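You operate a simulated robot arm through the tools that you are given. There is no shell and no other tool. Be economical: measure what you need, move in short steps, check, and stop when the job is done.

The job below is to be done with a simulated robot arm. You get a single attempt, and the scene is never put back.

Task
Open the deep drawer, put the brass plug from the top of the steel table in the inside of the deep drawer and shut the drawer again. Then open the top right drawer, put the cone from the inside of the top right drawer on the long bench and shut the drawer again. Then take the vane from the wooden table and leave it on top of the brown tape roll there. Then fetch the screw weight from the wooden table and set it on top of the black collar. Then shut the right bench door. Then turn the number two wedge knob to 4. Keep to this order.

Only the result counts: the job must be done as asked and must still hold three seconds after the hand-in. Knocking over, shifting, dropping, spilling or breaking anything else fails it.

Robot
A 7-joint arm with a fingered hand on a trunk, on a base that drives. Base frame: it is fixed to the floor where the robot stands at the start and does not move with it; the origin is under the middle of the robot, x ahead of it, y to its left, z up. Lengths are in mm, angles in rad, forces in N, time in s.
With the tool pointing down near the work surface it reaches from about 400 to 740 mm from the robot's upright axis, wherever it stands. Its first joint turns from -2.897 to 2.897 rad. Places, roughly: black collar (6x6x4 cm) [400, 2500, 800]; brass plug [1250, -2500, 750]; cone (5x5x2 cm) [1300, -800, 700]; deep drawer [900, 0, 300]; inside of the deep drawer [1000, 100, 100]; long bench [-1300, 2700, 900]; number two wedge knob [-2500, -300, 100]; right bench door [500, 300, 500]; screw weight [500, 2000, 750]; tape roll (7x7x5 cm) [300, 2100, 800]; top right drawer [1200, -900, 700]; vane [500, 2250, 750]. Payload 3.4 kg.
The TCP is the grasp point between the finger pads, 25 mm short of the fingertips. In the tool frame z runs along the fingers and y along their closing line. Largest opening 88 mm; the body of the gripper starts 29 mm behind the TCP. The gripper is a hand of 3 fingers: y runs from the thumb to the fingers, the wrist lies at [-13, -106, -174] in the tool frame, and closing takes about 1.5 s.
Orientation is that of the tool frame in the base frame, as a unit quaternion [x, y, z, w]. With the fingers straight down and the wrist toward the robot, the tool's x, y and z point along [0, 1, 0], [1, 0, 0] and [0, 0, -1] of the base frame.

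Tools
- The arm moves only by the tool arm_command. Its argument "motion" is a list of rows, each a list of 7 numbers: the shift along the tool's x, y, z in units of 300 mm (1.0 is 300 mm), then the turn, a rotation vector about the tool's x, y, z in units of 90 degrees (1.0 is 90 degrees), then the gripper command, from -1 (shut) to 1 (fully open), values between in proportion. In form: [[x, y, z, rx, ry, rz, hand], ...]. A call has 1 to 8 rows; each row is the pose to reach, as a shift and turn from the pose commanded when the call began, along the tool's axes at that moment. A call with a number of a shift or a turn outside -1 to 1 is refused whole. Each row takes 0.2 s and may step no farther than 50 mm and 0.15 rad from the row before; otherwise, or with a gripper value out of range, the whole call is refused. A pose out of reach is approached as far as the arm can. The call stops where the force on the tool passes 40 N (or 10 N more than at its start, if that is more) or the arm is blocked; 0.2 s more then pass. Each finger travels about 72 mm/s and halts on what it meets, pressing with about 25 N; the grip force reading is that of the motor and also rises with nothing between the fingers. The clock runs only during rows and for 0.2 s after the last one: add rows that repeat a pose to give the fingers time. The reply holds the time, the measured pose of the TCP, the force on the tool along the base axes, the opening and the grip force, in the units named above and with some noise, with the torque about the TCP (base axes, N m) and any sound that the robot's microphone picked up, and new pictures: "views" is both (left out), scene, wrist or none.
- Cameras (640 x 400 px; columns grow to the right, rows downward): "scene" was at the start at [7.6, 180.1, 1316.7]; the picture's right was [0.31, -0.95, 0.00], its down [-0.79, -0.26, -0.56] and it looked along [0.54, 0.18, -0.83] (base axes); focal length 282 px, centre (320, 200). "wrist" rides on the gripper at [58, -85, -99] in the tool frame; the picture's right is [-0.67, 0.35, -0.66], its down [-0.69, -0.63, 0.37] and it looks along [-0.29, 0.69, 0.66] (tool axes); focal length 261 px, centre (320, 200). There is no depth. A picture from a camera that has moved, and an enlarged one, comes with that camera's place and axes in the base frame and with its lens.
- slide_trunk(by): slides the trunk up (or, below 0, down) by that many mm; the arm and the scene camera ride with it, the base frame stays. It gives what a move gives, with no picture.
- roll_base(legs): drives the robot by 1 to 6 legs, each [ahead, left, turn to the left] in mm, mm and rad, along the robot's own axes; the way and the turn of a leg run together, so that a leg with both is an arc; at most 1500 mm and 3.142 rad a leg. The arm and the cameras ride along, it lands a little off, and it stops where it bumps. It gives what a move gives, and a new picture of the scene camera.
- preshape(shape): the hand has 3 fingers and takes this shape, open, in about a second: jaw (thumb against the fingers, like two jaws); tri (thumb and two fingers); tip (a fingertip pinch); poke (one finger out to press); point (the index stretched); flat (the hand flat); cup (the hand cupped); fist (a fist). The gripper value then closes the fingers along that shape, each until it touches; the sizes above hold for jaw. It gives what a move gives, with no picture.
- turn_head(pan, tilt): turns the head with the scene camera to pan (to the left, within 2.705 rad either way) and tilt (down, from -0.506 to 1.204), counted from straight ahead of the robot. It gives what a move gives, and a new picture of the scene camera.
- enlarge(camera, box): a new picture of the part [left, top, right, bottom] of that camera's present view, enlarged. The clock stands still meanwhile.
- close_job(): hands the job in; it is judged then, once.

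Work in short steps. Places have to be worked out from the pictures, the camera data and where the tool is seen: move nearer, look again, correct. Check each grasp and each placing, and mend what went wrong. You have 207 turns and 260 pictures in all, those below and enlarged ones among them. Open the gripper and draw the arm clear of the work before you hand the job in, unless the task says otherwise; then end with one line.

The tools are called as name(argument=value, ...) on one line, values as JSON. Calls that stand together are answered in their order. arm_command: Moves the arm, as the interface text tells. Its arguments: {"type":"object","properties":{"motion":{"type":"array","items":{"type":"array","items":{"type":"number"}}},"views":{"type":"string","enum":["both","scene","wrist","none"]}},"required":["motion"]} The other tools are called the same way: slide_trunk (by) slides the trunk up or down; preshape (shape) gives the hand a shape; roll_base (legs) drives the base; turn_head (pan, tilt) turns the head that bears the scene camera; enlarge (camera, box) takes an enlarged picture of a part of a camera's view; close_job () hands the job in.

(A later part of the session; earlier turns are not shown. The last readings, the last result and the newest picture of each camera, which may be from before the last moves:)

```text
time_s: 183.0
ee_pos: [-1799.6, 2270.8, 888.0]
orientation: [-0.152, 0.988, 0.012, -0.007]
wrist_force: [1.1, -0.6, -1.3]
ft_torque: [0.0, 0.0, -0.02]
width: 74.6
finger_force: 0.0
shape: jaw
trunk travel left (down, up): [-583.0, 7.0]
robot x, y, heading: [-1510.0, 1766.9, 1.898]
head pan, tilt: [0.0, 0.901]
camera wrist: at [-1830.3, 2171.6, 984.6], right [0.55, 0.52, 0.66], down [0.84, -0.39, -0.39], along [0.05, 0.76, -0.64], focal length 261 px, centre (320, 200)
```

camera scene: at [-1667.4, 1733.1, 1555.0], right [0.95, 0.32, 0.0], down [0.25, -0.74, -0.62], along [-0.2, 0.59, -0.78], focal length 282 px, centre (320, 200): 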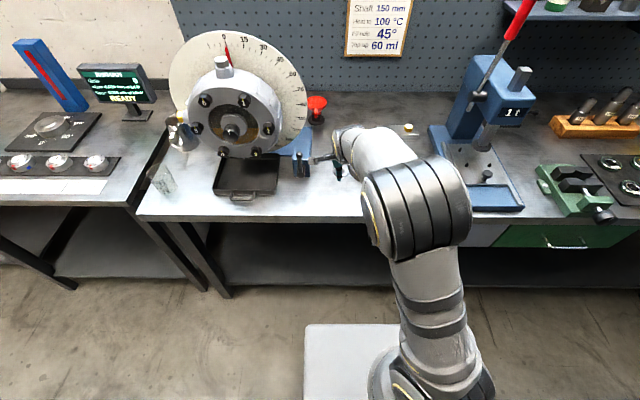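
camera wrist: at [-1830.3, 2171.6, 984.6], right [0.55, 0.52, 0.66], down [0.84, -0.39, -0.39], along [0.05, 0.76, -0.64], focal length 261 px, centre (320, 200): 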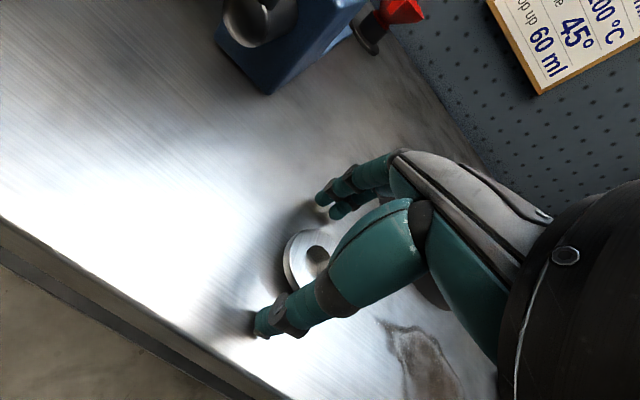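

The cone is free and standing. I lift the hand straight up.

arm_command(motion=[[0, 0, -0.1, 0, 0, 0, 0.7], [0, 0, -0.25, 0, 0, 0, 0.7], [0, 0, -0.4, 0, 0, 0, 0.7]], views="wrist")

```text
time_s: 183.8
ee_pos: [-1797.9, 2269.3, 1007.6]
orientation: [-0.151, 0.988, 0.011, -0.007]
wrist_force: [0.0, -0.4, -0.2]
ft_torque: [-0.01, -0.01, 0.01]
width: 74.7
finger_force: 0.0
shape: jaw
trunk travel left (down, up): [-583.0, 7.0]
robot x, y, heading: [-1513.8, 1764.9, 1.897]
head pan, tilt: [0.0, 0.901]
camera wrist: at [-1827.8, 2167.9, 1104.1], right [0.55, 0.52, 0.66], down [0.84, -0.39, -0.39], along [0.05, 0.76, -0.65], focal length 261 px, centre (320, 200)
```

wrist: 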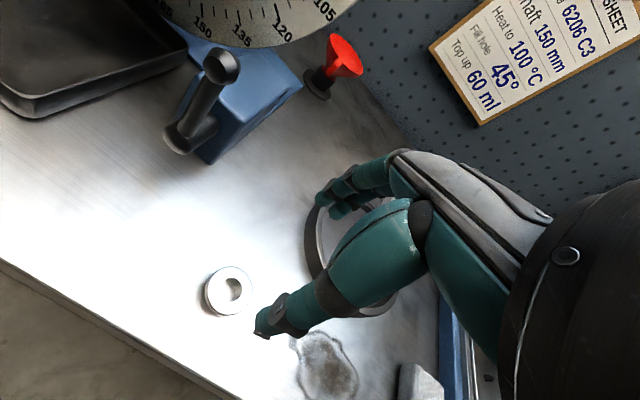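

The cone stands on the long bench. I return to the open drawer to shut it.

roll_base(legs=[[-700, 0, 0], [0, 0, -1.572], [285, -1283, 0], [285, -1283, 0]])

slide_trunk(by=-285)

arm_command(motion=[[0, 0, 0, -0.095, 0, 0, -1], [0, 0, 0, -0.19, 0, 0, -1], [0, 0, 0, -0.285, 0, 0, -1], [0, 0, 0, -0.38, 0, 0, -1], [0, 0, 0, -0.475, 0, 0, -1], [0, 0, 0, -0.57, 0, 0, -1], [0, 0, 0, -0.665, 0, 0, -1], [0, 0, 0, -0.76, 0, 0, -1]], views="scene")

```text
time_s: 203.8
ee_pos: [570.2, -854.4, 1006.6]
orientation: [0.59, 0.808, 0.013, 0.003]
wrist_force: [0.5, 0.4, 0.2]
ft_torque: [0.01, 0.02, -0.02]
width: 74.7
finger_force: 0.0
shape: jaw
trunk travel left (down, up): [-583.0, 7.0]
robot x, y, heading: [70.3, -1147.1, 0.337]
head pan, tilt: [0.0, 0.901]
camera scene: at [34.2, -988.9, 1555.1], right [0.33, -0.95, 0.0], down [-0.74, -0.26, -0.62], along [0.59, 0.2, -0.78], focal length 282 px, centre (320, 200)
```

scene: 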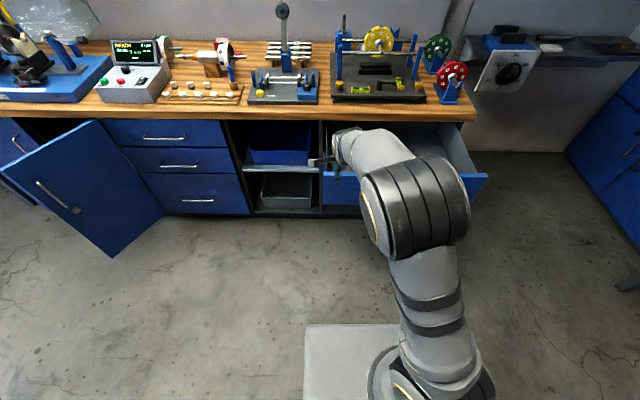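

```text
time_s: 206.7
ee_pos: [570.4, -854.7, 721.4]
orientation: [0.589, 0.808, 0.014, 0.003]
wrist_force: [-0.4, -0.1, -0.4]
ft_torque: [0.02, -0.03, -0.01]
width: 74.6
finger_force: 0.1
shape: jaw
trunk travel left (down, up): [-298.0, 292.0]
robot x, y, heading: [69.5, -1141.7, 0.336]
head pan, tilt: [0.0, 0.901]
```

```text
time_s: 208.5
ee_pos: [569.2, -853.9, 722.0]
orientation: [0.486, 0.66, 0.466, 0.334]
wrist_force: [0.7, -0.2, -0.3]
ft_torque: [0.03, -0.04, -0.01]
width: 0.0
finger_force: 25.4
shape: jaw
trunk travel left (down, up): [-298.0, 292.0]
robot x, y, heading: [71.8, -1145.3, 0.338]
head pan, tilt: [0.0, 0.901]
camera scene: at [34.0, -988.8, 1270.1], right [0.33, -0.95, 0.0], down [-0.74, -0.26, -0.62], along [0.59, 0.2, -0.78], focal length 282 px, centre (320, 200)
```

scene: 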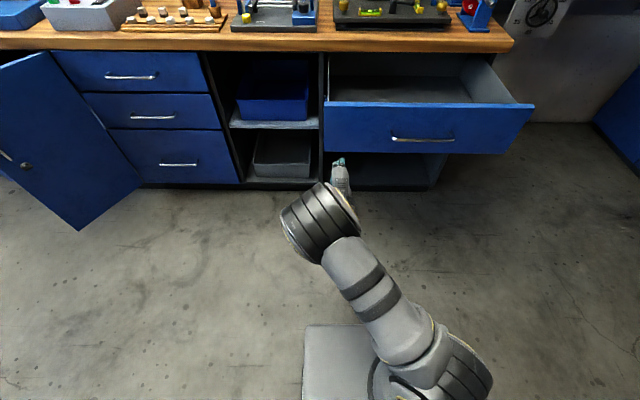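

The hand needs to go 117 mm right. I shift and then push the drawer front in.

roll_base(legs=[[0, -120, -0.01], [420, 0, 0]])

roll_base(legs=[[90, 0, 0]])

```text
time_s: 211.9
ee_pos: [1015.4, -836.9, 721.8]
orientation: [0.489, 0.658, 0.464, 0.337]
wrist_force: [0.3, 0.1, 0.2]
ft_torque: [-0.02, -0.03, 0.0]
width: 0.0
finger_force: 25.5
shape: jaw
trunk travel left (down, up): [-298.0, 292.0]
robot x, y, heading: [515.5, -1119.5, 0.325]
head pan, tilt: [0.0, 0.901]
camera scene: at [476.8, -967.1, 1270.0], right [0.32, -0.95, 0.0], down [-0.74, -0.25, -0.62], along [0.59, 0.2, -0.78], focal length 282 px, centre (320, 200)
```

scene: 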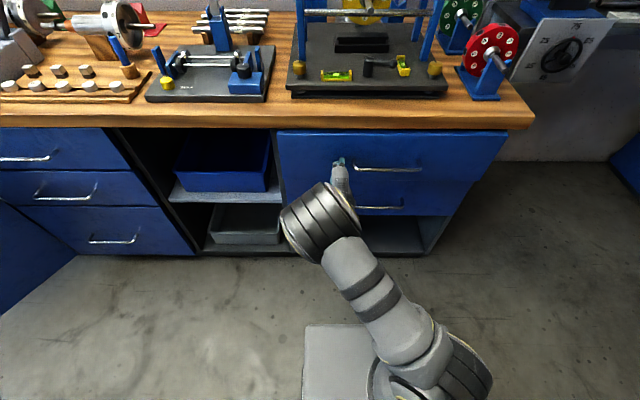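

```text
time_s: 212.8
ee_pos: [1036.0, -828.8, 721.1]
orientation: [0.488, 0.658, 0.464, 0.337]
wrist_force: [-19.6, -9.0, 3.9]
ft_torque: [-0.06, 0.06, -0.03]
width: 0.0
finger_force: 25.0
shape: jaw
trunk travel left (down, up): [-298.0, 292.0]
robot x, y, heading: [537.4, -1108.9, 0.32]
head pan, tilt: [0.0, 0.901]
stopped in leg 1: the force on the tool passed its limit at 145 N (the readings are from after the stop); the commanded pose is now the measured one
camera scene: at [502.3, -958.9, 1270.1], right [0.32, -0.95, 0.0], down [-0.74, -0.25, -0.62], along [0.59, 0.2, -0.78], focal length 282 px, centre (320, 200)
```

scene: 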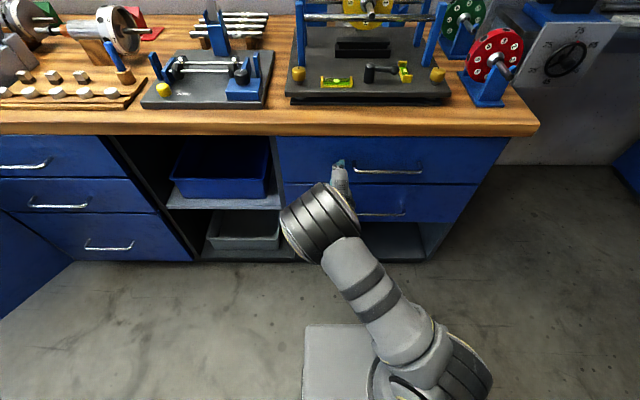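

Stopped hard at the end. I back off and check that it is fully shut.

roll_base(legs=[[-250, 0, 0]])

enlarge(camera="scene", box=[220, 80, 560, 290])

```text
time_s: 214.7
ee_pos: [802.3, -907.3, 719.6]
orientation: [0.487, 0.659, 0.464, 0.336]
wrist_force: [0.2, 0.4, -0.6]
ft_torque: [-0.01, 0.01, 0.0]
width: 0.0
finger_force: 25.4
shape: jaw
trunk travel left (down, up): [-298.0, 292.0]
robot x, y, heading: [302.6, -1193.4, 0.324]
head pan, tilt: [0.0, 0.901]
camera scene: at [268.0, -1037.3, 1270.0], right [0.32, -0.95, 0.0], down [-0.74, -0.25, -0.62], along [0.59, 0.2, -0.78], focal length 282 px, centre (320, 200)
```

scene: 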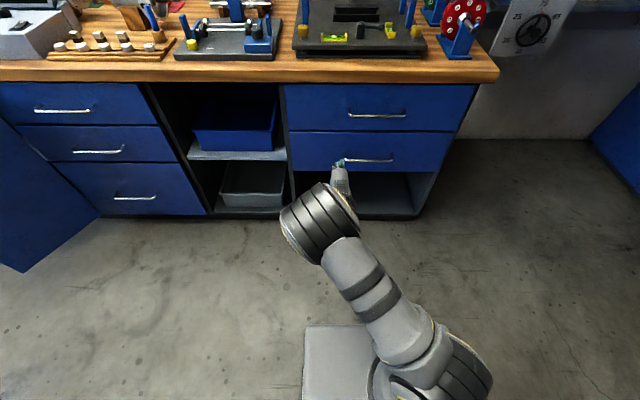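

```text
1.88 times, centred on (390, 185) of scene
camera zoom: at [268.0, -1037.3, 1270.0], right [0.32, -0.95, 0.0], down [-0.74, -0.25, -0.62], along [0.59, 0.2, -0.78], focal length 531 px, centre (188, 228)
```

zoom: 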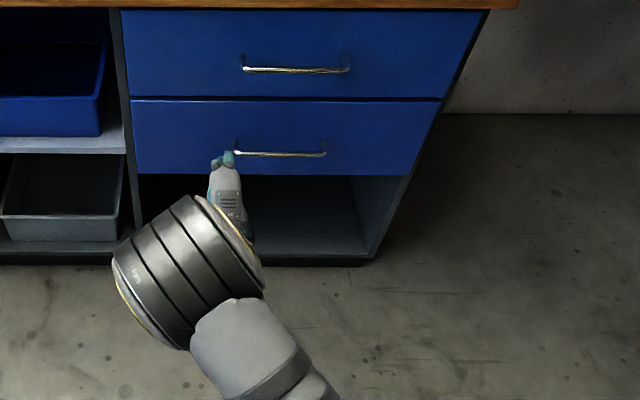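

The top right drawer is flush shut. Next the wooden table: I turn the hand down, raise the trunk and drive there on a safe line away from the open door.

arm_command(motion=[[0, 0, 0, 0.095, 0, 0, 0], [0, 0, 0, 0.19, 0, 0, 0.6], [0, 0, 0, 0.285, 0, 0, 0.6], [0, 0, 0, 0.38, 0, 0, 0.6], [0, 0, 0, 0.475, 0, 0, 0.6], [0, 0, 0, 0.57, 0, 0, 0.6], [0, 0, 0, 0.665, 0, 0, 0.6], [0, 0, 0, 0.76, 0, 0, 0.6]], views="none")

slide_trunk(by=285)

roll_base(legs=[[-330, 0, 0], [0, 1490, 0], [0, 1490, 0], [500, 100, 0]])

turn_head(pan=0.1, tilt=0.6)

```text
time_s: 216.4
ee_pos: [801.8, -907.0, 720.6]
orientation: [0.592, 0.806, 0.014, 0.003]
wrist_force: [0.2, -0.3, -0.9]
ft_torque: [0.0, 0.02, 0.01]
width: 70.0
finger_force: 0.0
shape: jaw
trunk travel left (down, up): [-298.0, 292.0]
robot x, y, heading: [308.3, -1192.4, 0.323]
head pan, tilt: [0.0, 0.901]
```

```text
time_s: 219.3
ee_pos: [800.5, -906.7, 1004.8]
orientation: [0.592, 0.806, 0.012, 0.004]
wrist_force: [-0.2, -0.2, -0.8]
ft_torque: [-0.03, -0.02, -0.03]
width: 70.3
finger_force: 0.0
shape: jaw
trunk travel left (down, up): [-583.0, 7.0]
robot x, y, heading: [303.7, -1190.3, 0.324]
head pan, tilt: [0.0, 0.901]
```

```text
time_s: 238.1
ee_pos: [-12.7, 2068.4, 1003.6]
orientation: [0.593, 0.805, 0.013, 0.005]
wrist_force: [-0.4, 0.1, -0.2]
ft_torque: [0.01, -0.03, 0.03]
width: 70.0
finger_force: 0.0
shape: jaw
trunk travel left (down, up): [-583.0, 7.0]
robot x, y, heading: [-512.2, 1784.7, 0.32]
head pan, tilt: [0.0, 0.901]
camera scene: at [-545.9, 1940.2, 1555.0], right [0.32, -0.95, 0.0], down [-0.74, -0.25, -0.62], along [0.59, 0.2, -0.78], focal length 282 px, centre (320, 200)
```

scene: 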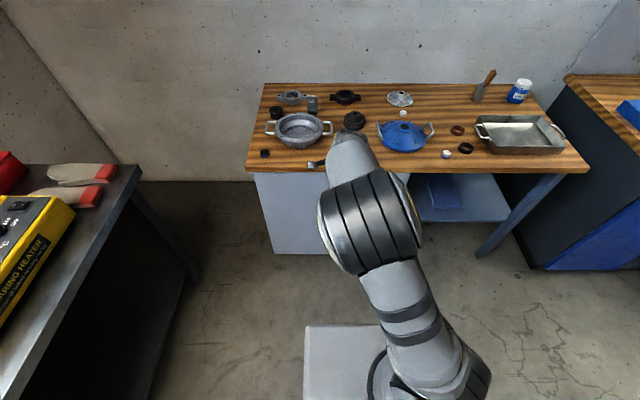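

```text
time_s: 238.9
ee_pos: [-14.1, 2067.7, 1004.7]
orientation: [0.592, 0.806, 0.013, 0.004]
wrist_force: [-1.0, 0.0, -0.1]
ft_torque: [-0.02, 0.02, 0.01]
width: 69.8
finger_force: 0.0
shape: jaw
trunk travel left (down, up): [-583.0, 7.0]
robot x, y, heading: [-505.0, 1781.2, 0.321]
head pan, tilt: [0.099, 0.6]
camera scene: at [-537.3, 1952.2, 1579.8], right [0.41, -0.91, 0.0], down [-0.52, -0.23, -0.82], along [0.75, 0.34, -0.57], focal length 282 px, centre (320, 200)
```

scene: 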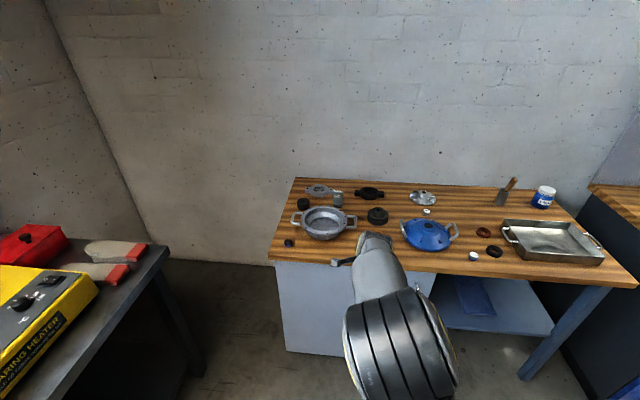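

Now I enlarge the wooden table top to identify the parts.

enlarge(camera="scene", box=[265, 165, 455, 285])

enlarge(camera="scene", box=[395, 165, 615, 285])

```text
3.33 times, centred on (360, 225) of scene
camera zoom: at [-537.3, 1952.2, 1579.8], right [0.41, -0.91, 0.0], down [-0.52, -0.23, -0.82], along [0.75, 0.34, -0.57], focal length 941 px, centre (187, 117)
```

zoom: 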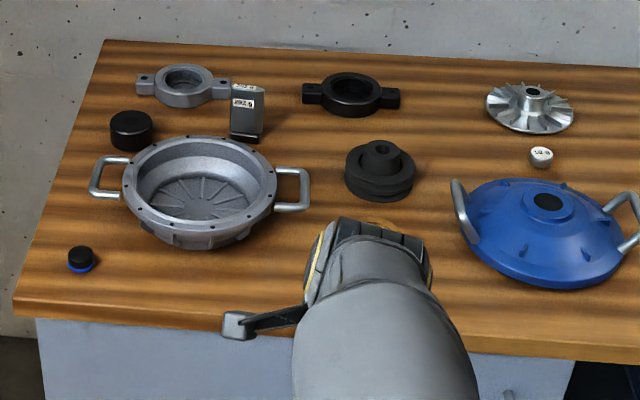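

```text
2.91 times, centred on (505, 225) of scene
camera zoom: at [-537.3, 1952.2, 1579.8], right [0.41, -0.91, 0.0], down [-0.52, -0.23, -0.82], along [0.75, 0.34, -0.57], focal length 821 px, centre (-218, 127)
```

zoom: 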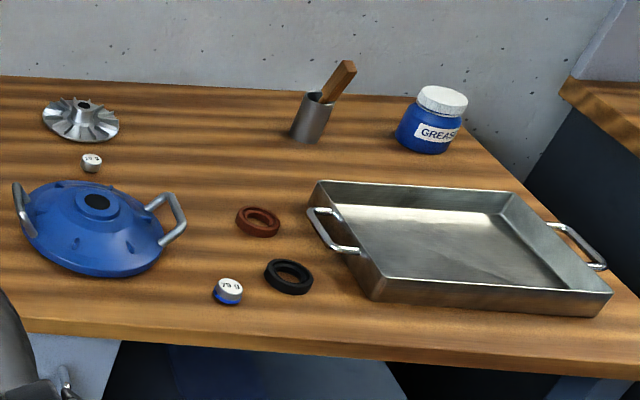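

The tape roll must be hidden behind the hand. I swing the hand to the right and look again.

arm_command(motion=[[-0.15, 0, 0, 0, 0, 0, 0.6], [-0.3, 0, 0, 0, 0, 0, 0.6], [-0.45, 0, 0, 0, 0, 0, 0.6], [-0.6, 0, 0, 0, 0, 0, 0.6], [-0.75, 0, 0, 0, 0, 0, 0.6]], views="scene")

enlarge(camera="scene", box=[265, 165, 465, 285])

```text
time_s: 240.1
ee_pos: [52.7, 1852.8, 1001.7]
orientation: [0.593, 0.805, 0.014, 0.005]
wrist_force: [0.4, -0.4, 0.5]
ft_torque: [0.03, 0.0, -0.02]
width: 70.5
finger_force: 0.0
shape: jaw
trunk travel left (down, up): [-583.0, 7.0]
robot x, y, heading: [-511.8, 1788.2, 0.323]
head pan, tilt: [0.099, 0.6]
camera scene: at [-537.1, 1951.6, 1579.9], right [0.41, -0.91, 0.0], down [-0.52, -0.23, -0.83], along [0.75, 0.34, -0.56], focal length 282 px, centre (320, 200)
```

scene: 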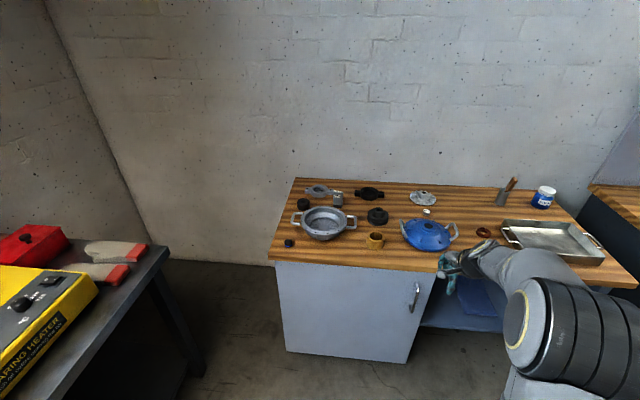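

```text
3.20 times, centred on (365, 225) of scene
camera zoom: at [-537.1, 1951.6, 1579.9], right [0.41, -0.91, 0.0], down [-0.52, -0.23, -0.83], along [0.75, 0.34, -0.56], focal length 903 px, centre (176, 120)
```

zoom: 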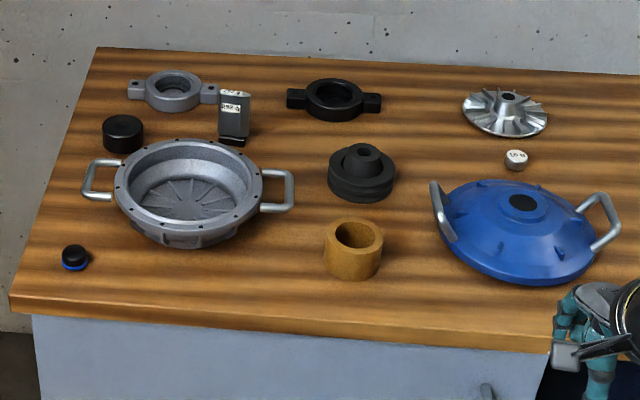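

Found: brown tape roll, grey vane block (labelled), black collar at left, small screw weight near the impeller. I drive closer for the vane.

roll_base(legs=[[380, 190, 0]])

turn_head(pan=0.1, tilt=0.85)

enlarge(camera="scene", box=[200, 100, 440, 260])

```text
time_s: 242.7
ee_pos: [352.9, 2149.9, 1001.5]
orientation: [0.595, 0.804, 0.013, 0.005]
wrist_force: [-0.3, 0.1, -0.7]
ft_torque: [-0.05, 0.01, 0.04]
width: 70.2
finger_force: 0.1
shape: jaw
trunk travel left (down, up): [-583.0, 7.0]
robot x, y, heading: [-214.1, 2079.1, 0.319]
head pan, tilt: [0.099, 0.6]
camera scene: at [-237.0, 2250.3, 1579.8], right [0.41, -0.91, 0.0], down [-0.52, -0.23, -0.82], along [0.75, 0.33, -0.57], focal length 282 px, centre (320, 200)
```

scene: 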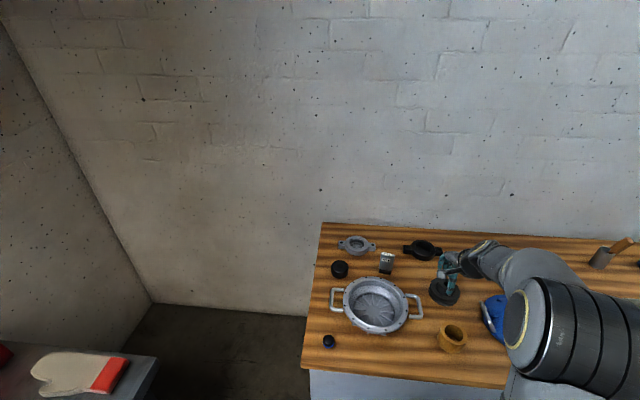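

```text
time_s: 243.4
ee_pos: [352.6, 2149.3, 1002.0]
orientation: [0.594, 0.805, 0.013, 0.004]
wrist_force: [0.0, -0.4, -0.3]
ft_torque: [-0.01, -0.05, -0.02]
width: 70.3
finger_force: 0.0
shape: jaw
trunk travel left (down, up): [-583.0, 7.0]
robot x, y, heading: [-209.8, 2081.5, 0.321]
head pan, tilt: [0.099, 0.85]
camera scene: at [-246.7, 2245.8, 1559.0], right [0.41, -0.91, 0.0], down [-0.69, -0.3, -0.66], along [0.6, 0.27, -0.75], focal length 282 px, centre (320, 200)
```

scene: 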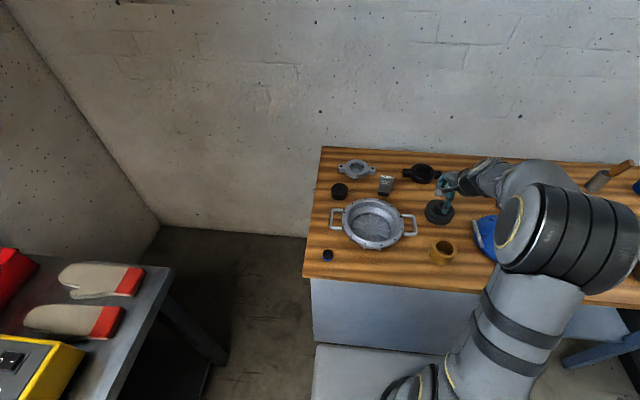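

```text
2.50 times, centred on (320, 180) of scene
camera zoom: at [-246.7, 2245.8, 1559.0], right [0.41, -0.91, 0.0], down [-0.69, -0.3, -0.66], along [0.6, 0.27, -0.75], focal length 706 px, centre (320, 250)
```

zoom: 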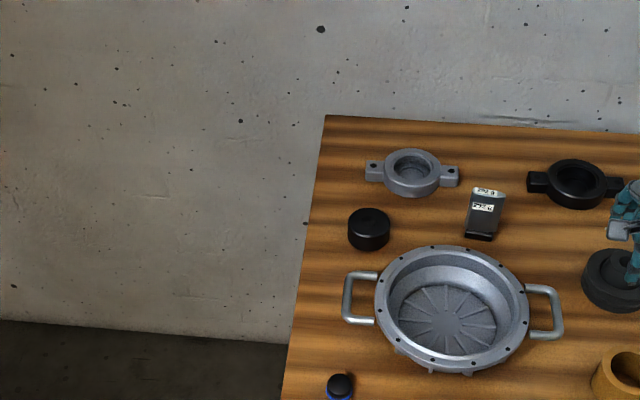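

Vane top is near [494, 2326, 881], table about z 810; tape roll near [327, 2098], collar near [418, 2468]. I move a bit closer and bring the hand toward the vane for a wrist view.

roll_base(legs=[[50, 0, 0]])

arm_command(motion=[[0.14, 0.03, 0, 0, 0, 0, 0.6], [0.28, 0.06, 0, 0, 0, 0, 0.6], [0.4, 0.1, 0.03, 0, 0, 0, 0.6]], views="wrist")

enlarge(camera="wrist", box=[180, 180, 380, 360])

```text
time_s: 244.4
ee_pos: [401.5, 2165.0, 1002.8]
orientation: [0.594, 0.804, 0.013, 0.004]
wrist_force: [0.7, -0.2, -0.4]
ft_torque: [0.01, 0.04, -0.02]
width: 70.1
finger_force: 0.1
shape: jaw
trunk travel left (down, up): [-583.0, 7.0]
robot x, y, heading: [-163.8, 2098.8, 0.318]
head pan, tilt: [0.099, 0.85]
camera scene: at [-197.4, 2262.0, 1558.9], right [0.41, -0.91, 0.0], down [-0.69, -0.3, -0.66], along [0.6, 0.27, -0.75], focal length 282 px, centre (320, 200)
```

scene: 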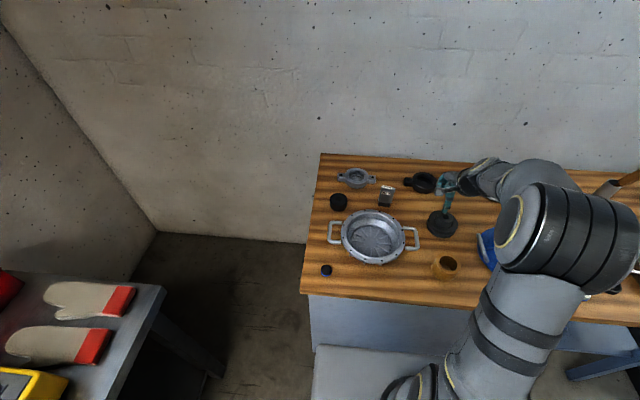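

```text
time_s: 245.2
ee_pos: [394.8, 2289.5, 994.7]
orientation: [0.595, 0.804, 0.014, 0.003]
wrist_force: [0.5, -0.5, 0.0]
ft_torque: [0.01, 0.0, 0.0]
width: 70.2
finger_force: 0.1
shape: jaw
trunk travel left (down, up): [-583.0, 7.0]
robot x, y, heading: [-163.9, 2096.8, 0.318]
head pan, tilt: [0.099, 0.85]
camera wrist: at [291.3, 2318.3, 1092.3], right [0.51, -0.55, 0.66], down [-0.39, -0.83, -0.39], along [0.76, -0.06, -0.64], focal length 261 px, centre (320, 200)
```

wrist: 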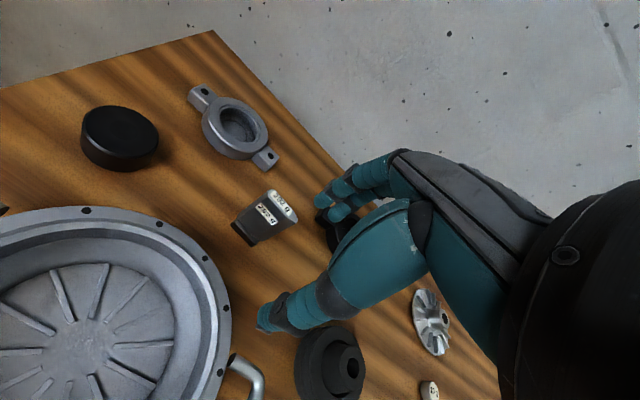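

```text
2.22 times, centred on (280, 270) of wrist
camera zoom: at [291.3, 2318.3, 1092.3], right [0.51, -0.55, 0.66], down [-0.39, -0.83, -0.39], along [0.76, -0.06, -0.64], focal length 579 px, centre (409, 44)
```

zoom: 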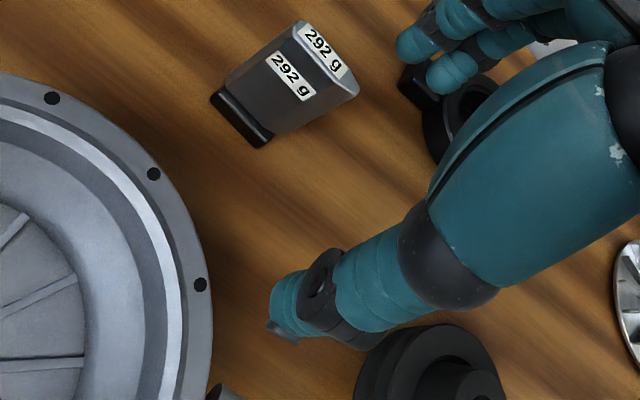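

The vane is a 292 g plate about 42×14×65 mm standing upright. I go above it, turning the hand to match its faces.

arm_command(motion=[[0, 0.12, 0.05, 0, 0, 0.06, 0.4], [0.003, 0.24, 0.1, 0, 0, 0.12, 0.4], [0.005, 0.318, 0.16, 0, 0, 0.12, 0.4]], views="both")

enlarge(camera="wrist", box=[200, 150, 400, 330])

```text
time_s: 246.0
ee_pos: [485.8, 2318.5, 949.8]
orientation: [0.668, 0.744, 0.014, 0.003]
wrist_force: [-0.3, 0.5, 0.2]
ft_torque: [-0.02, 0.02, 0.01]
width: 61.8
finger_force: 0.2
shape: jaw
trunk travel left (down, up): [-583.0, 7.0]
robot x, y, heading: [-164.6, 2099.8, 0.323]
head pan, tilt: [0.099, 0.85]
camera scene: at [-198.2, 2261.6, 1559.0], right [0.41, -0.91, 0.0], down [-0.69, -0.3, -0.66], along [0.6, 0.27, -0.75], focal length 282 px, centre (320, 200)
camera wrist: at [390.7, 2366.6, 1047.9], right [0.4, -0.64, 0.65], down [-0.54, -0.74, -0.39], along [0.74, -0.2, -0.65], focal length 261 px, centre (320, 200)
```

scene: 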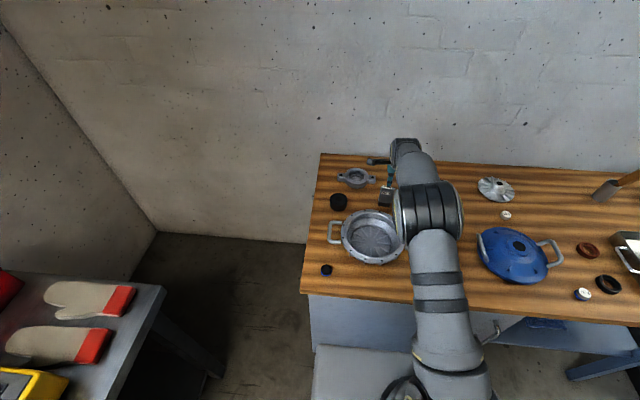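
wrist: 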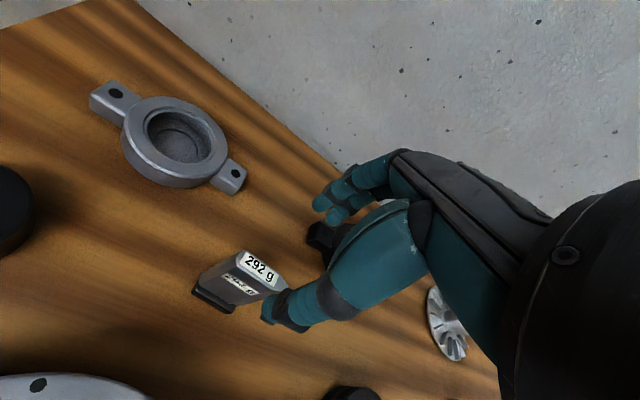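

```text
2.22 times, centred on (300, 240) of wrist
camera zoom: at [390.7, 2366.6, 1047.9], right [0.4, -0.64, 0.65], down [-0.54, -0.74, -0.39], along [0.74, -0.2, -0.65], focal length 579 px, centre (364, 111)
```

zoom: 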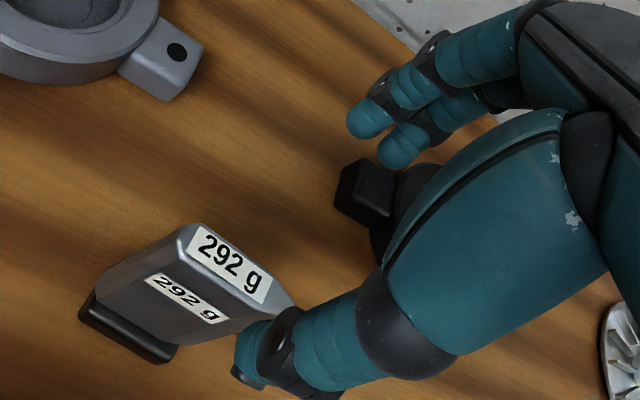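

The top centre falls right at the TCP. I fine-tune the yaw and lower onto it.

arm_command(motion=[[0, 0, 0.1, 0, 0, -0.05, 0.4], [0, 0, 0.2, 0, 0, -0.05, 0.4], [0, 0, 0.28, 0, 0, -0.05, 0.4]], views="wrist")

```text
time_s: 246.8
ee_pos: [489.2, 2319.0, 867.1]
orientation: [0.637, 0.77, 0.015, 0.004]
wrist_force: [0.4, 0.7, -0.9]
ft_torque: [0.02, 0.02, 0.0]
width: 61.7
finger_force: 0.2
shape: jaw
trunk travel left (down, up): [-583.0, 7.0]
robot x, y, heading: [-164.8, 2099.3, 0.319]
head pan, tilt: [0.099, 0.85]
camera wrist: at [390.3, 2360.0, 963.2], right [0.45, -0.6, 0.66], down [-0.48, -0.78, -0.39], along [0.75, -0.14, -0.65], focal length 261 px, centre (320, 200)
```

wrist: 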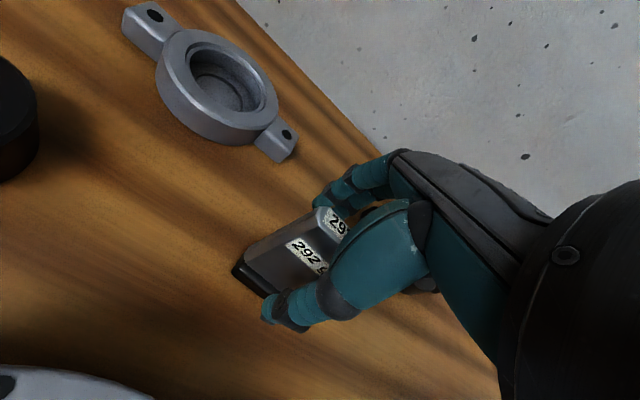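

The vane is between thumb and fingers. I close.

arm_command(motion=[[0, 0, 0, 0, 0, 0, 0], [0, 0, 0, 0, 0, 0, -0.5], [0, 0, 0, 0, 0, 0, -1], [0, 0, 0, 0, 0, 0, -1], [0, 0, 0, 0, 0, 0, -1], [0, 0, 0, 0, 0, 0, -1]], views="wrist")

```text
time_s: 248.2
ee_pos: [488.3, 2319.1, 866.3]
orientation: [0.637, 0.77, 0.013, 0.003]
wrist_force: [-0.1, 0.6, 0.0]
ft_torque: [0.01, -0.02, 0.0]
width: 7.7
finger_force: 25.0
shape: jaw
trunk travel left (down, up): [-583.0, 7.0]
robot x, y, heading: [-163.1, 2097.3, 0.314]
head pan, tilt: [0.099, 0.85]
camera wrist: at [390.1, 2359.9, 963.1], right [0.45, -0.6, 0.66], down [-0.48, -0.78, -0.39], along [0.75, -0.14, -0.65], focal length 261 px, centre (320, 200)
```

wrist: 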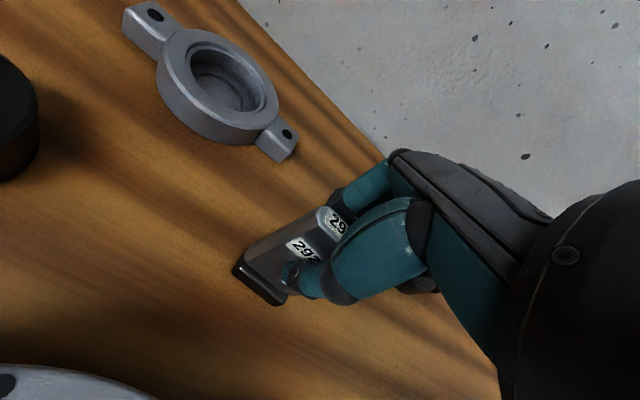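

Gripped at 7.7 mm (the plate narrows below). I lift and check the hold.

arm_command(motion=[[0, 0, -0.05, 0, 0, 0, -1], [0, 0, -0.15, 0, 0, 0, -1], [0, 0, -0.3, 0, 0, 0, -1], [0, 0, -0.42, 0, 0, 0, -1]], views="both")

enlarge(camera="wrist", box=[200, 170, 380, 330])

```text
time_s: 249.2
ee_pos: [484.9, 2317.4, 992.4]
orientation: [0.638, 0.77, 0.013, 0.003]
wrist_force: [0.5, 0.1, -2.5]
ft_torque: [0.02, 0.0, -0.04]
width: 8.0
finger_force: 25.4
shape: jaw
trunk travel left (down, up): [-583.0, 7.0]
robot x, y, heading: [-160.5, 2100.3, 0.317]
head pan, tilt: [0.099, 0.85]
camera scene: at [-198.3, 2261.7, 1558.9], right [0.41, -0.91, 0.0], down [-0.69, -0.3, -0.66], along [0.6, 0.27, -0.75], focal length 282 px, centre (320, 200)
camera wrist: at [386.6, 2357.6, 1089.0], right [0.45, -0.6, 0.66], down [-0.48, -0.78, -0.39], along [0.75, -0.14, -0.65], focal length 261 px, centre (320, 200)
```

scene: 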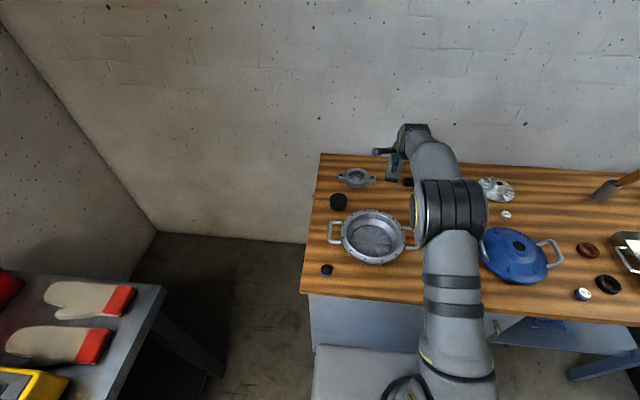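
wrist: 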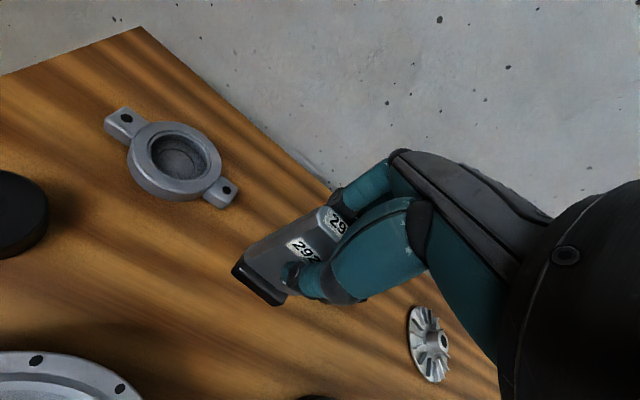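

```text
2.50 times, centred on (290, 250) of wrist
camera zoom: at [386.6, 2357.6, 1089.0], right [0.45, -0.6, 0.66], down [-0.48, -0.78, -0.39], along [0.75, -0.14, -0.65], focal length 652 px, centre (395, 75)
```

zoom: 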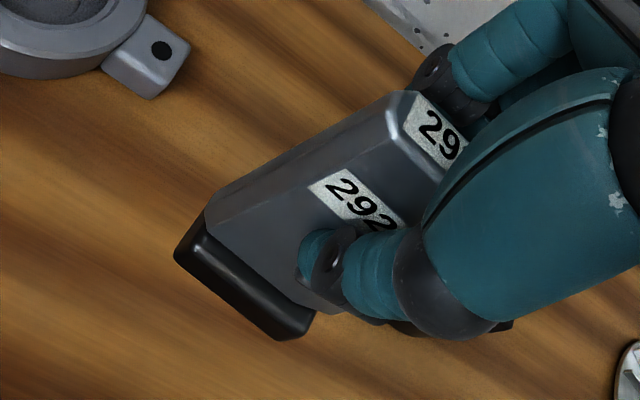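

Held firmly, foot 29 mm below the fingertips. I carry it toward the tape roll and look at the roll's rim from the wrist.

arm_command(motion=[[-0.1, -0.11, -0.03, 0, 0, 0, -1], [-0.2, -0.22, -0.05, 0, 0, 0, -1], [-0.3, -0.33, -0.05, 0, 0, 0, -1], [-0.4, -0.44, -0.05, 0, 0, 0, -1], [-0.5, -0.55, -0.05, 0, 0, 0, -1], [-0.58, -0.66, -0.05, 0, 0, 0, -1], [-0.61, -0.74, -0.05, 0, 0, 0, -1]], views="both")

enlarge(camera="wrist", box=[180, 150, 380, 330])

```text
time_s: 250.8
ee_pos: [299.4, 2096.9, 998.3]
orientation: [0.637, 0.77, 0.014, 0.004]
wrist_force: [-0.5, 0.6, -3.4]
ft_torque: [0.01, -0.01, 0.01]
width: 7.9
finger_force: 25.1
shape: jaw
trunk travel left (down, up): [-583.0, 7.0]
robot x, y, heading: [-161.3, 2095.9, 0.315]
head pan, tilt: [0.099, 0.85]
camera scene: at [-198.6, 2261.7, 1558.9], right [0.41, -0.91, 0.0], down [-0.69, -0.3, -0.66], along [0.6, 0.27, -0.75], focal length 282 px, centre (320, 200)
camera wrist: at [201.3, 2136.4, 1095.8], right [0.45, -0.6, 0.66], down [-0.48, -0.79, -0.39], along [0.75, -0.14, -0.65], focal length 261 px, centre (320, 200)
```

scene: 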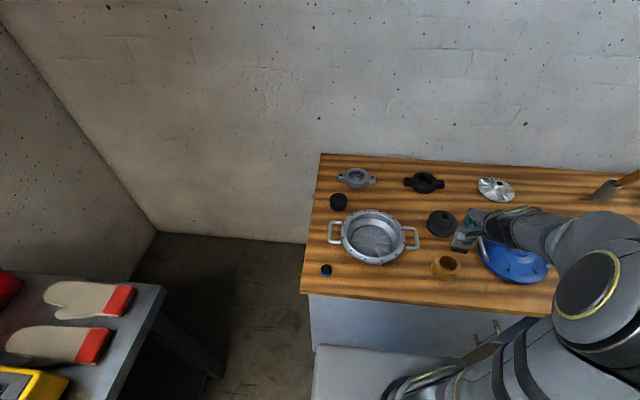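
wrist: 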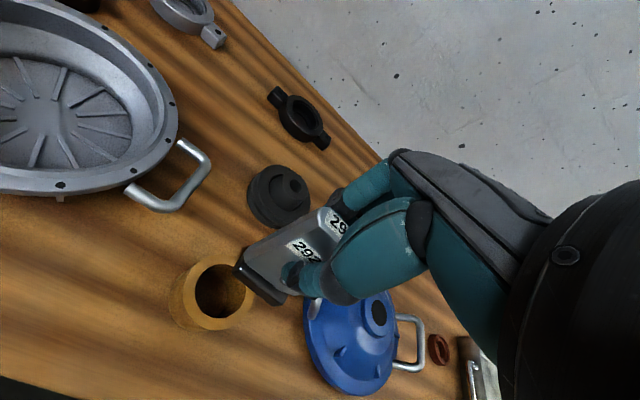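

```text
2.22 times, centred on (280, 240) of wrist
camera zoom: at [201.3, 2136.4, 1095.8], right [0.45, -0.6, 0.66], down [-0.48, -0.79, -0.39], along [0.75, -0.14, -0.65], focal length 579 px, centre (409, 111)
```

zoom: 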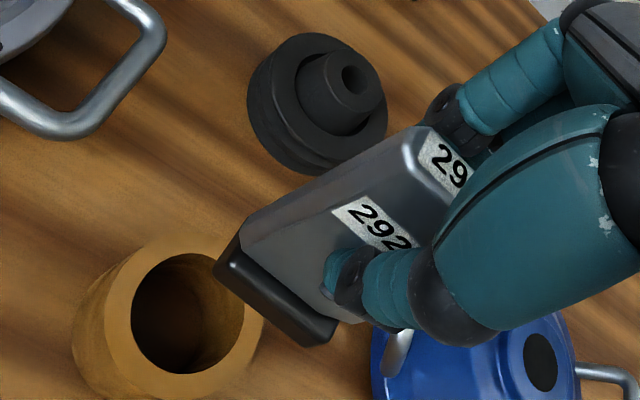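

Relative to the TCP the roll centre lies about [298, 2092], top ≈850, hole about 48 mm. The vane's foot can stand across the far rim, offset ~18 mm; I lower to just above it and check.

arm_command(motion=[[-0.01, 0.03, 0.1, 0, 0, 0, -1], [-0.017, 0.052, 0.2, 0, 0, 0, -1]], views="wrist")

enlarge(camera="wrist", box=[180, 170, 380, 350])

enlarge(camera="scene", box=[400, 190, 560, 300])

```text
time_s: 251.4
ee_pos: [319.1, 2094.5, 940.0]
orientation: [0.637, 0.771, 0.013, 0.004]
wrist_force: [0.4, 0.8, -3.6]
ft_torque: [0.02, -0.02, -0.02]
width: 7.7
finger_force: 24.9
shape: jaw
trunk travel left (down, up): [-583.0, 7.0]
robot x, y, heading: [-163.6, 2097.4, 0.324]
head pan, tilt: [0.099, 0.85]
camera wrist: at [220.3, 2134.4, 1036.0], right [0.45, -0.6, 0.66], down [-0.48, -0.78, -0.39], along [0.75, -0.14, -0.65], focal length 261 px, centre (320, 200)
```

wrist: 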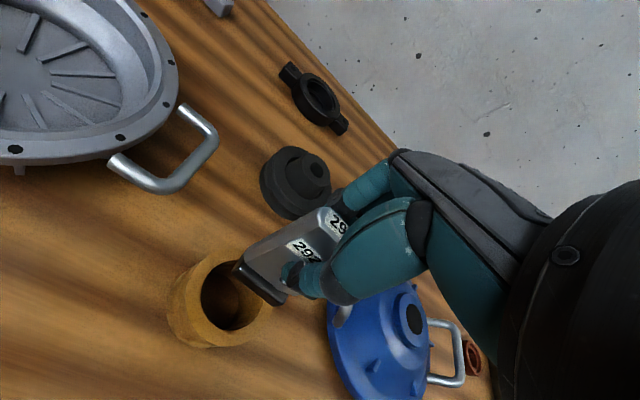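

```text
2.22 times, centred on (280, 260) of wrist
camera zoom: at [220.3, 2134.4, 1036.0], right [0.45, -0.6, 0.66], down [-0.48, -0.78, -0.39], along [0.75, -0.14, -0.65], focal length 579 px, centre (409, 67)
```

zoom: 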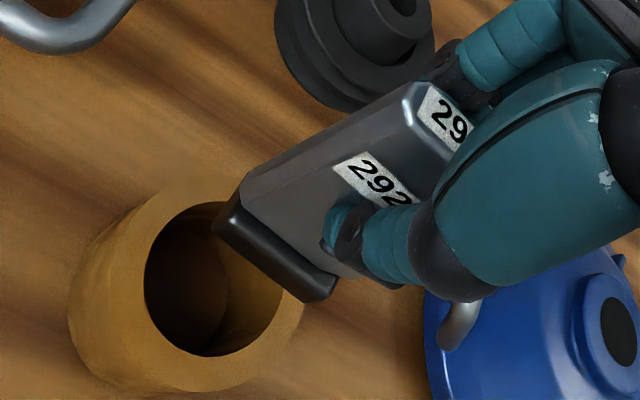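

```text
3.64 times, centred on (480, 245) of scene
camera zoom: at [-197.8, 2261.3, 1559.0], right [0.41, -0.91, 0.0], down [-0.69, -0.3, -0.66], along [0.6, 0.27, -0.75], focal length 1027 px, centre (-262, 36)
```

zoom: 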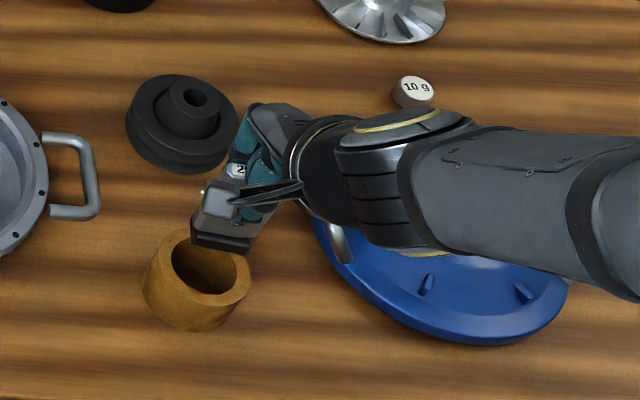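

Both views say the foot should shift ~8 mm left and 4 mm forward. I correct and lower to just above the rim.

arm_command(motion=[[0.015, 0.007, 0, 0, 0, 0, -1], [0.027, 0.013, 0.03, 0, 0, 0, -1], [0.027, 0.013, 0.05, 0, 0, 0, -1]], views="wrist")

enlarge(camera="wrist", box=[180, 170, 380, 350])

enlarge(camera="scene", box=[420, 210, 500, 290])

```text
time_s: 252.2
ee_pos: [320.8, 2104.3, 923.6]
orientation: [0.638, 0.77, 0.013, 0.003]
wrist_force: [-0.3, 0.0, -4.1]
ft_torque: [-0.01, -0.02, 0.02]
width: 7.9
finger_force: 24.8
shape: jaw
trunk travel left (down, up): [-583.0, 7.0]
robot x, y, heading: [-163.2, 2098.7, 0.32]
head pan, tilt: [0.099, 0.85]
camera wrist: at [222.9, 2144.1, 1021.5], right [0.45, -0.6, 0.66], down [-0.48, -0.78, -0.39], along [0.75, -0.14, -0.65], focal length 261 px, centre (320, 200)
```

wrist: 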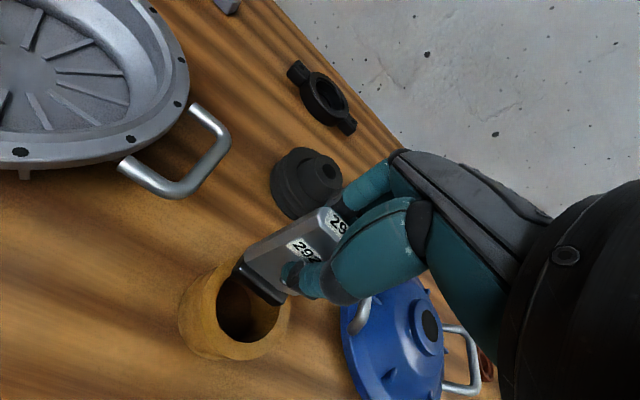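

```text
2.22 times, centred on (280, 260) of wrist
camera zoom: at [222.9, 2144.1, 1021.5], right [0.45, -0.6, 0.66], down [-0.48, -0.78, -0.39], along [0.75, -0.14, -0.65], focal length 579 px, centre (409, 67)
```

zoom: 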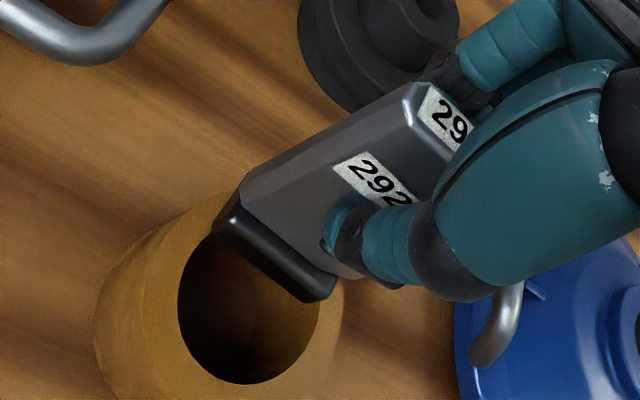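

```text
5.00 times, centred on (460, 250) of scene
camera zoom: at [-198.2, 2261.6, 1558.9], right [0.41, -0.91, 0.0], down [-0.69, -0.3, -0.66], along [0.6, 0.27, -0.75], focal length 1412 px, centre (-380, -50)
```

zoom: 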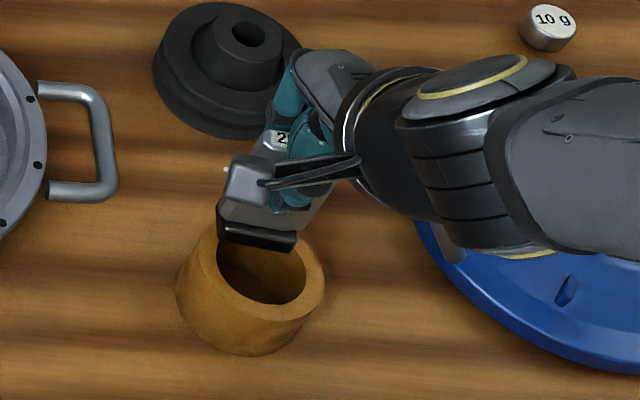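

Offset back is right (~19 mm) but it should go ~4 mm right. I correct and lower gently.

arm_command(motion=[[-0.015, 0, 0, 0, 0, 0, -1], [-0.015, 0, 0.008, 0, 0, 0, -1], [-0.015, 0, 0.014, 0, 0, 0, -1]], views="wrist")

enlarge(camera="scene", box=[420, 210, 500, 290])

```text
time_s: 253.0
ee_pos: [323.2, 2098.8, 920.5]
orientation: [0.637, 0.771, 0.014, 0.003]
wrist_force: [0.0, 0.1, -2.7]
ft_torque: [-0.01, 0.0, 0.02]
width: 7.8
finger_force: 24.7
shape: jaw
trunk travel left (down, up): [-583.0, 7.0]
robot x, y, heading: [-163.6, 2098.7, 0.314]
head pan, tilt: [0.099, 0.85]
camera wrist: at [223.7, 2140.0, 1017.1], right [0.45, -0.6, 0.66], down [-0.48, -0.78, -0.39], along [0.75, -0.14, -0.65], focal length 261 px, centre (320, 200)
```

wrist: 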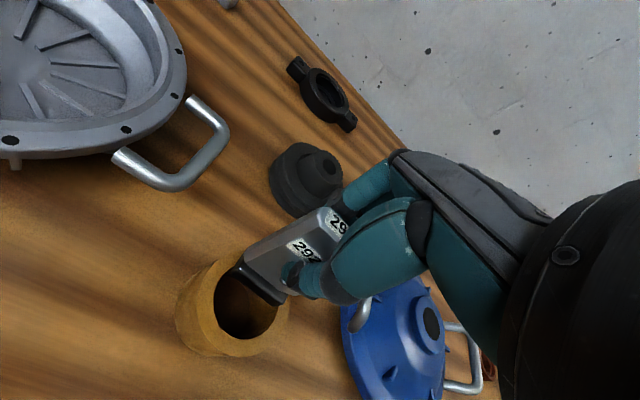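

```text
5.00 times, centred on (460, 250) of scene
camera zoom: at [-198.2, 2261.6, 1558.9], right [0.41, -0.91, 0.0], down [-0.69, -0.3, -0.66], along [0.6, 0.27, -0.75], focal length 1412 px, centre (-380, -50)
```

zoom: 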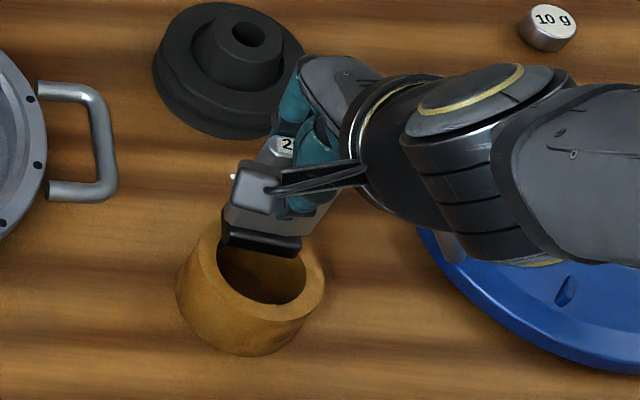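

Well placed. I lower on in 2 mm rows, watching for contact.

arm_command(motion=[[0, 0, 0.006, 0, 0, 0, -1], [0, 0, 0.012, 0, 0, 0, -1], [0, 0, 0.018, 0, 0, 0, -1]], views="none")

arm_command(motion=[[0, 0, 0.006, 0, 0, 0, -1], [0, 0, 0.012, 0, 0, 0, -1]], views="scene")

enlarge(camera="scene", box=[420, 210, 500, 290])

```text
time_s: 253.8
ee_pos: [322.9, 2100.4, 914.4]
orientation: [0.637, 0.77, 0.013, 0.004]
wrist_force: [-0.6, -0.1, -2.8]
ft_torque: [0.01, -0.01, 0.03]
width: 7.7
finger_force: 25.0
shape: jaw
trunk travel left (down, up): [-583.0, 7.0]
robot x, y, heading: [-162.8, 2098.2, 0.318]
head pan, tilt: [0.099, 0.85]
```

```text
time_s: 254.4
ee_pos: [323.3, 2100.9, 910.7]
orientation: [0.637, 0.77, 0.014, 0.003]
wrist_force: [-0.4, 1.4, -1.8]
ft_torque: [0.0, 0.02, 0.02]
width: 7.7
finger_force: 24.8
shape: jaw
trunk travel left (down, up): [-583.0, 7.0]
robot x, y, heading: [-161.0, 2101.2, 0.314]
head pan, tilt: [0.099, 0.85]
camera scene: at [-198.5, 2261.7, 1559.0], right [0.41, -0.91, 0.0], down [-0.69, -0.3, -0.66], along [0.6, 0.27, -0.75], focal length 282 px, centre (320, 200)
```

scene: 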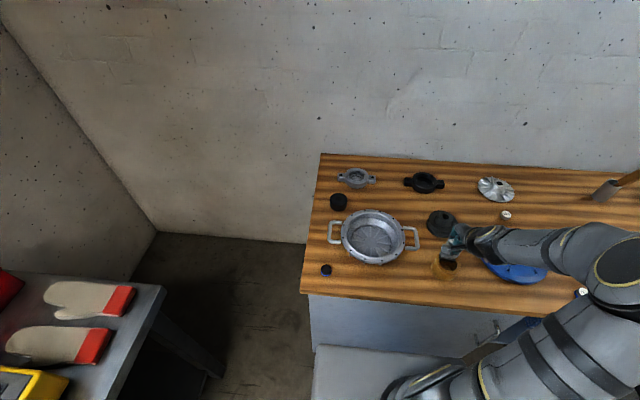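

```text
5.00 times, centred on (460, 250) of scene
camera zoom: at [-198.5, 2261.7, 1559.0], right [0.41, -0.91, 0.0], down [-0.69, -0.3, -0.66], along [0.6, 0.27, -0.75], focal length 1412 px, centre (-380, -50)
```

zoom: 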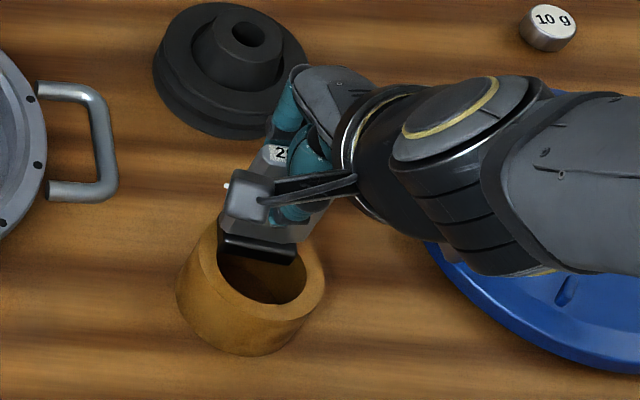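

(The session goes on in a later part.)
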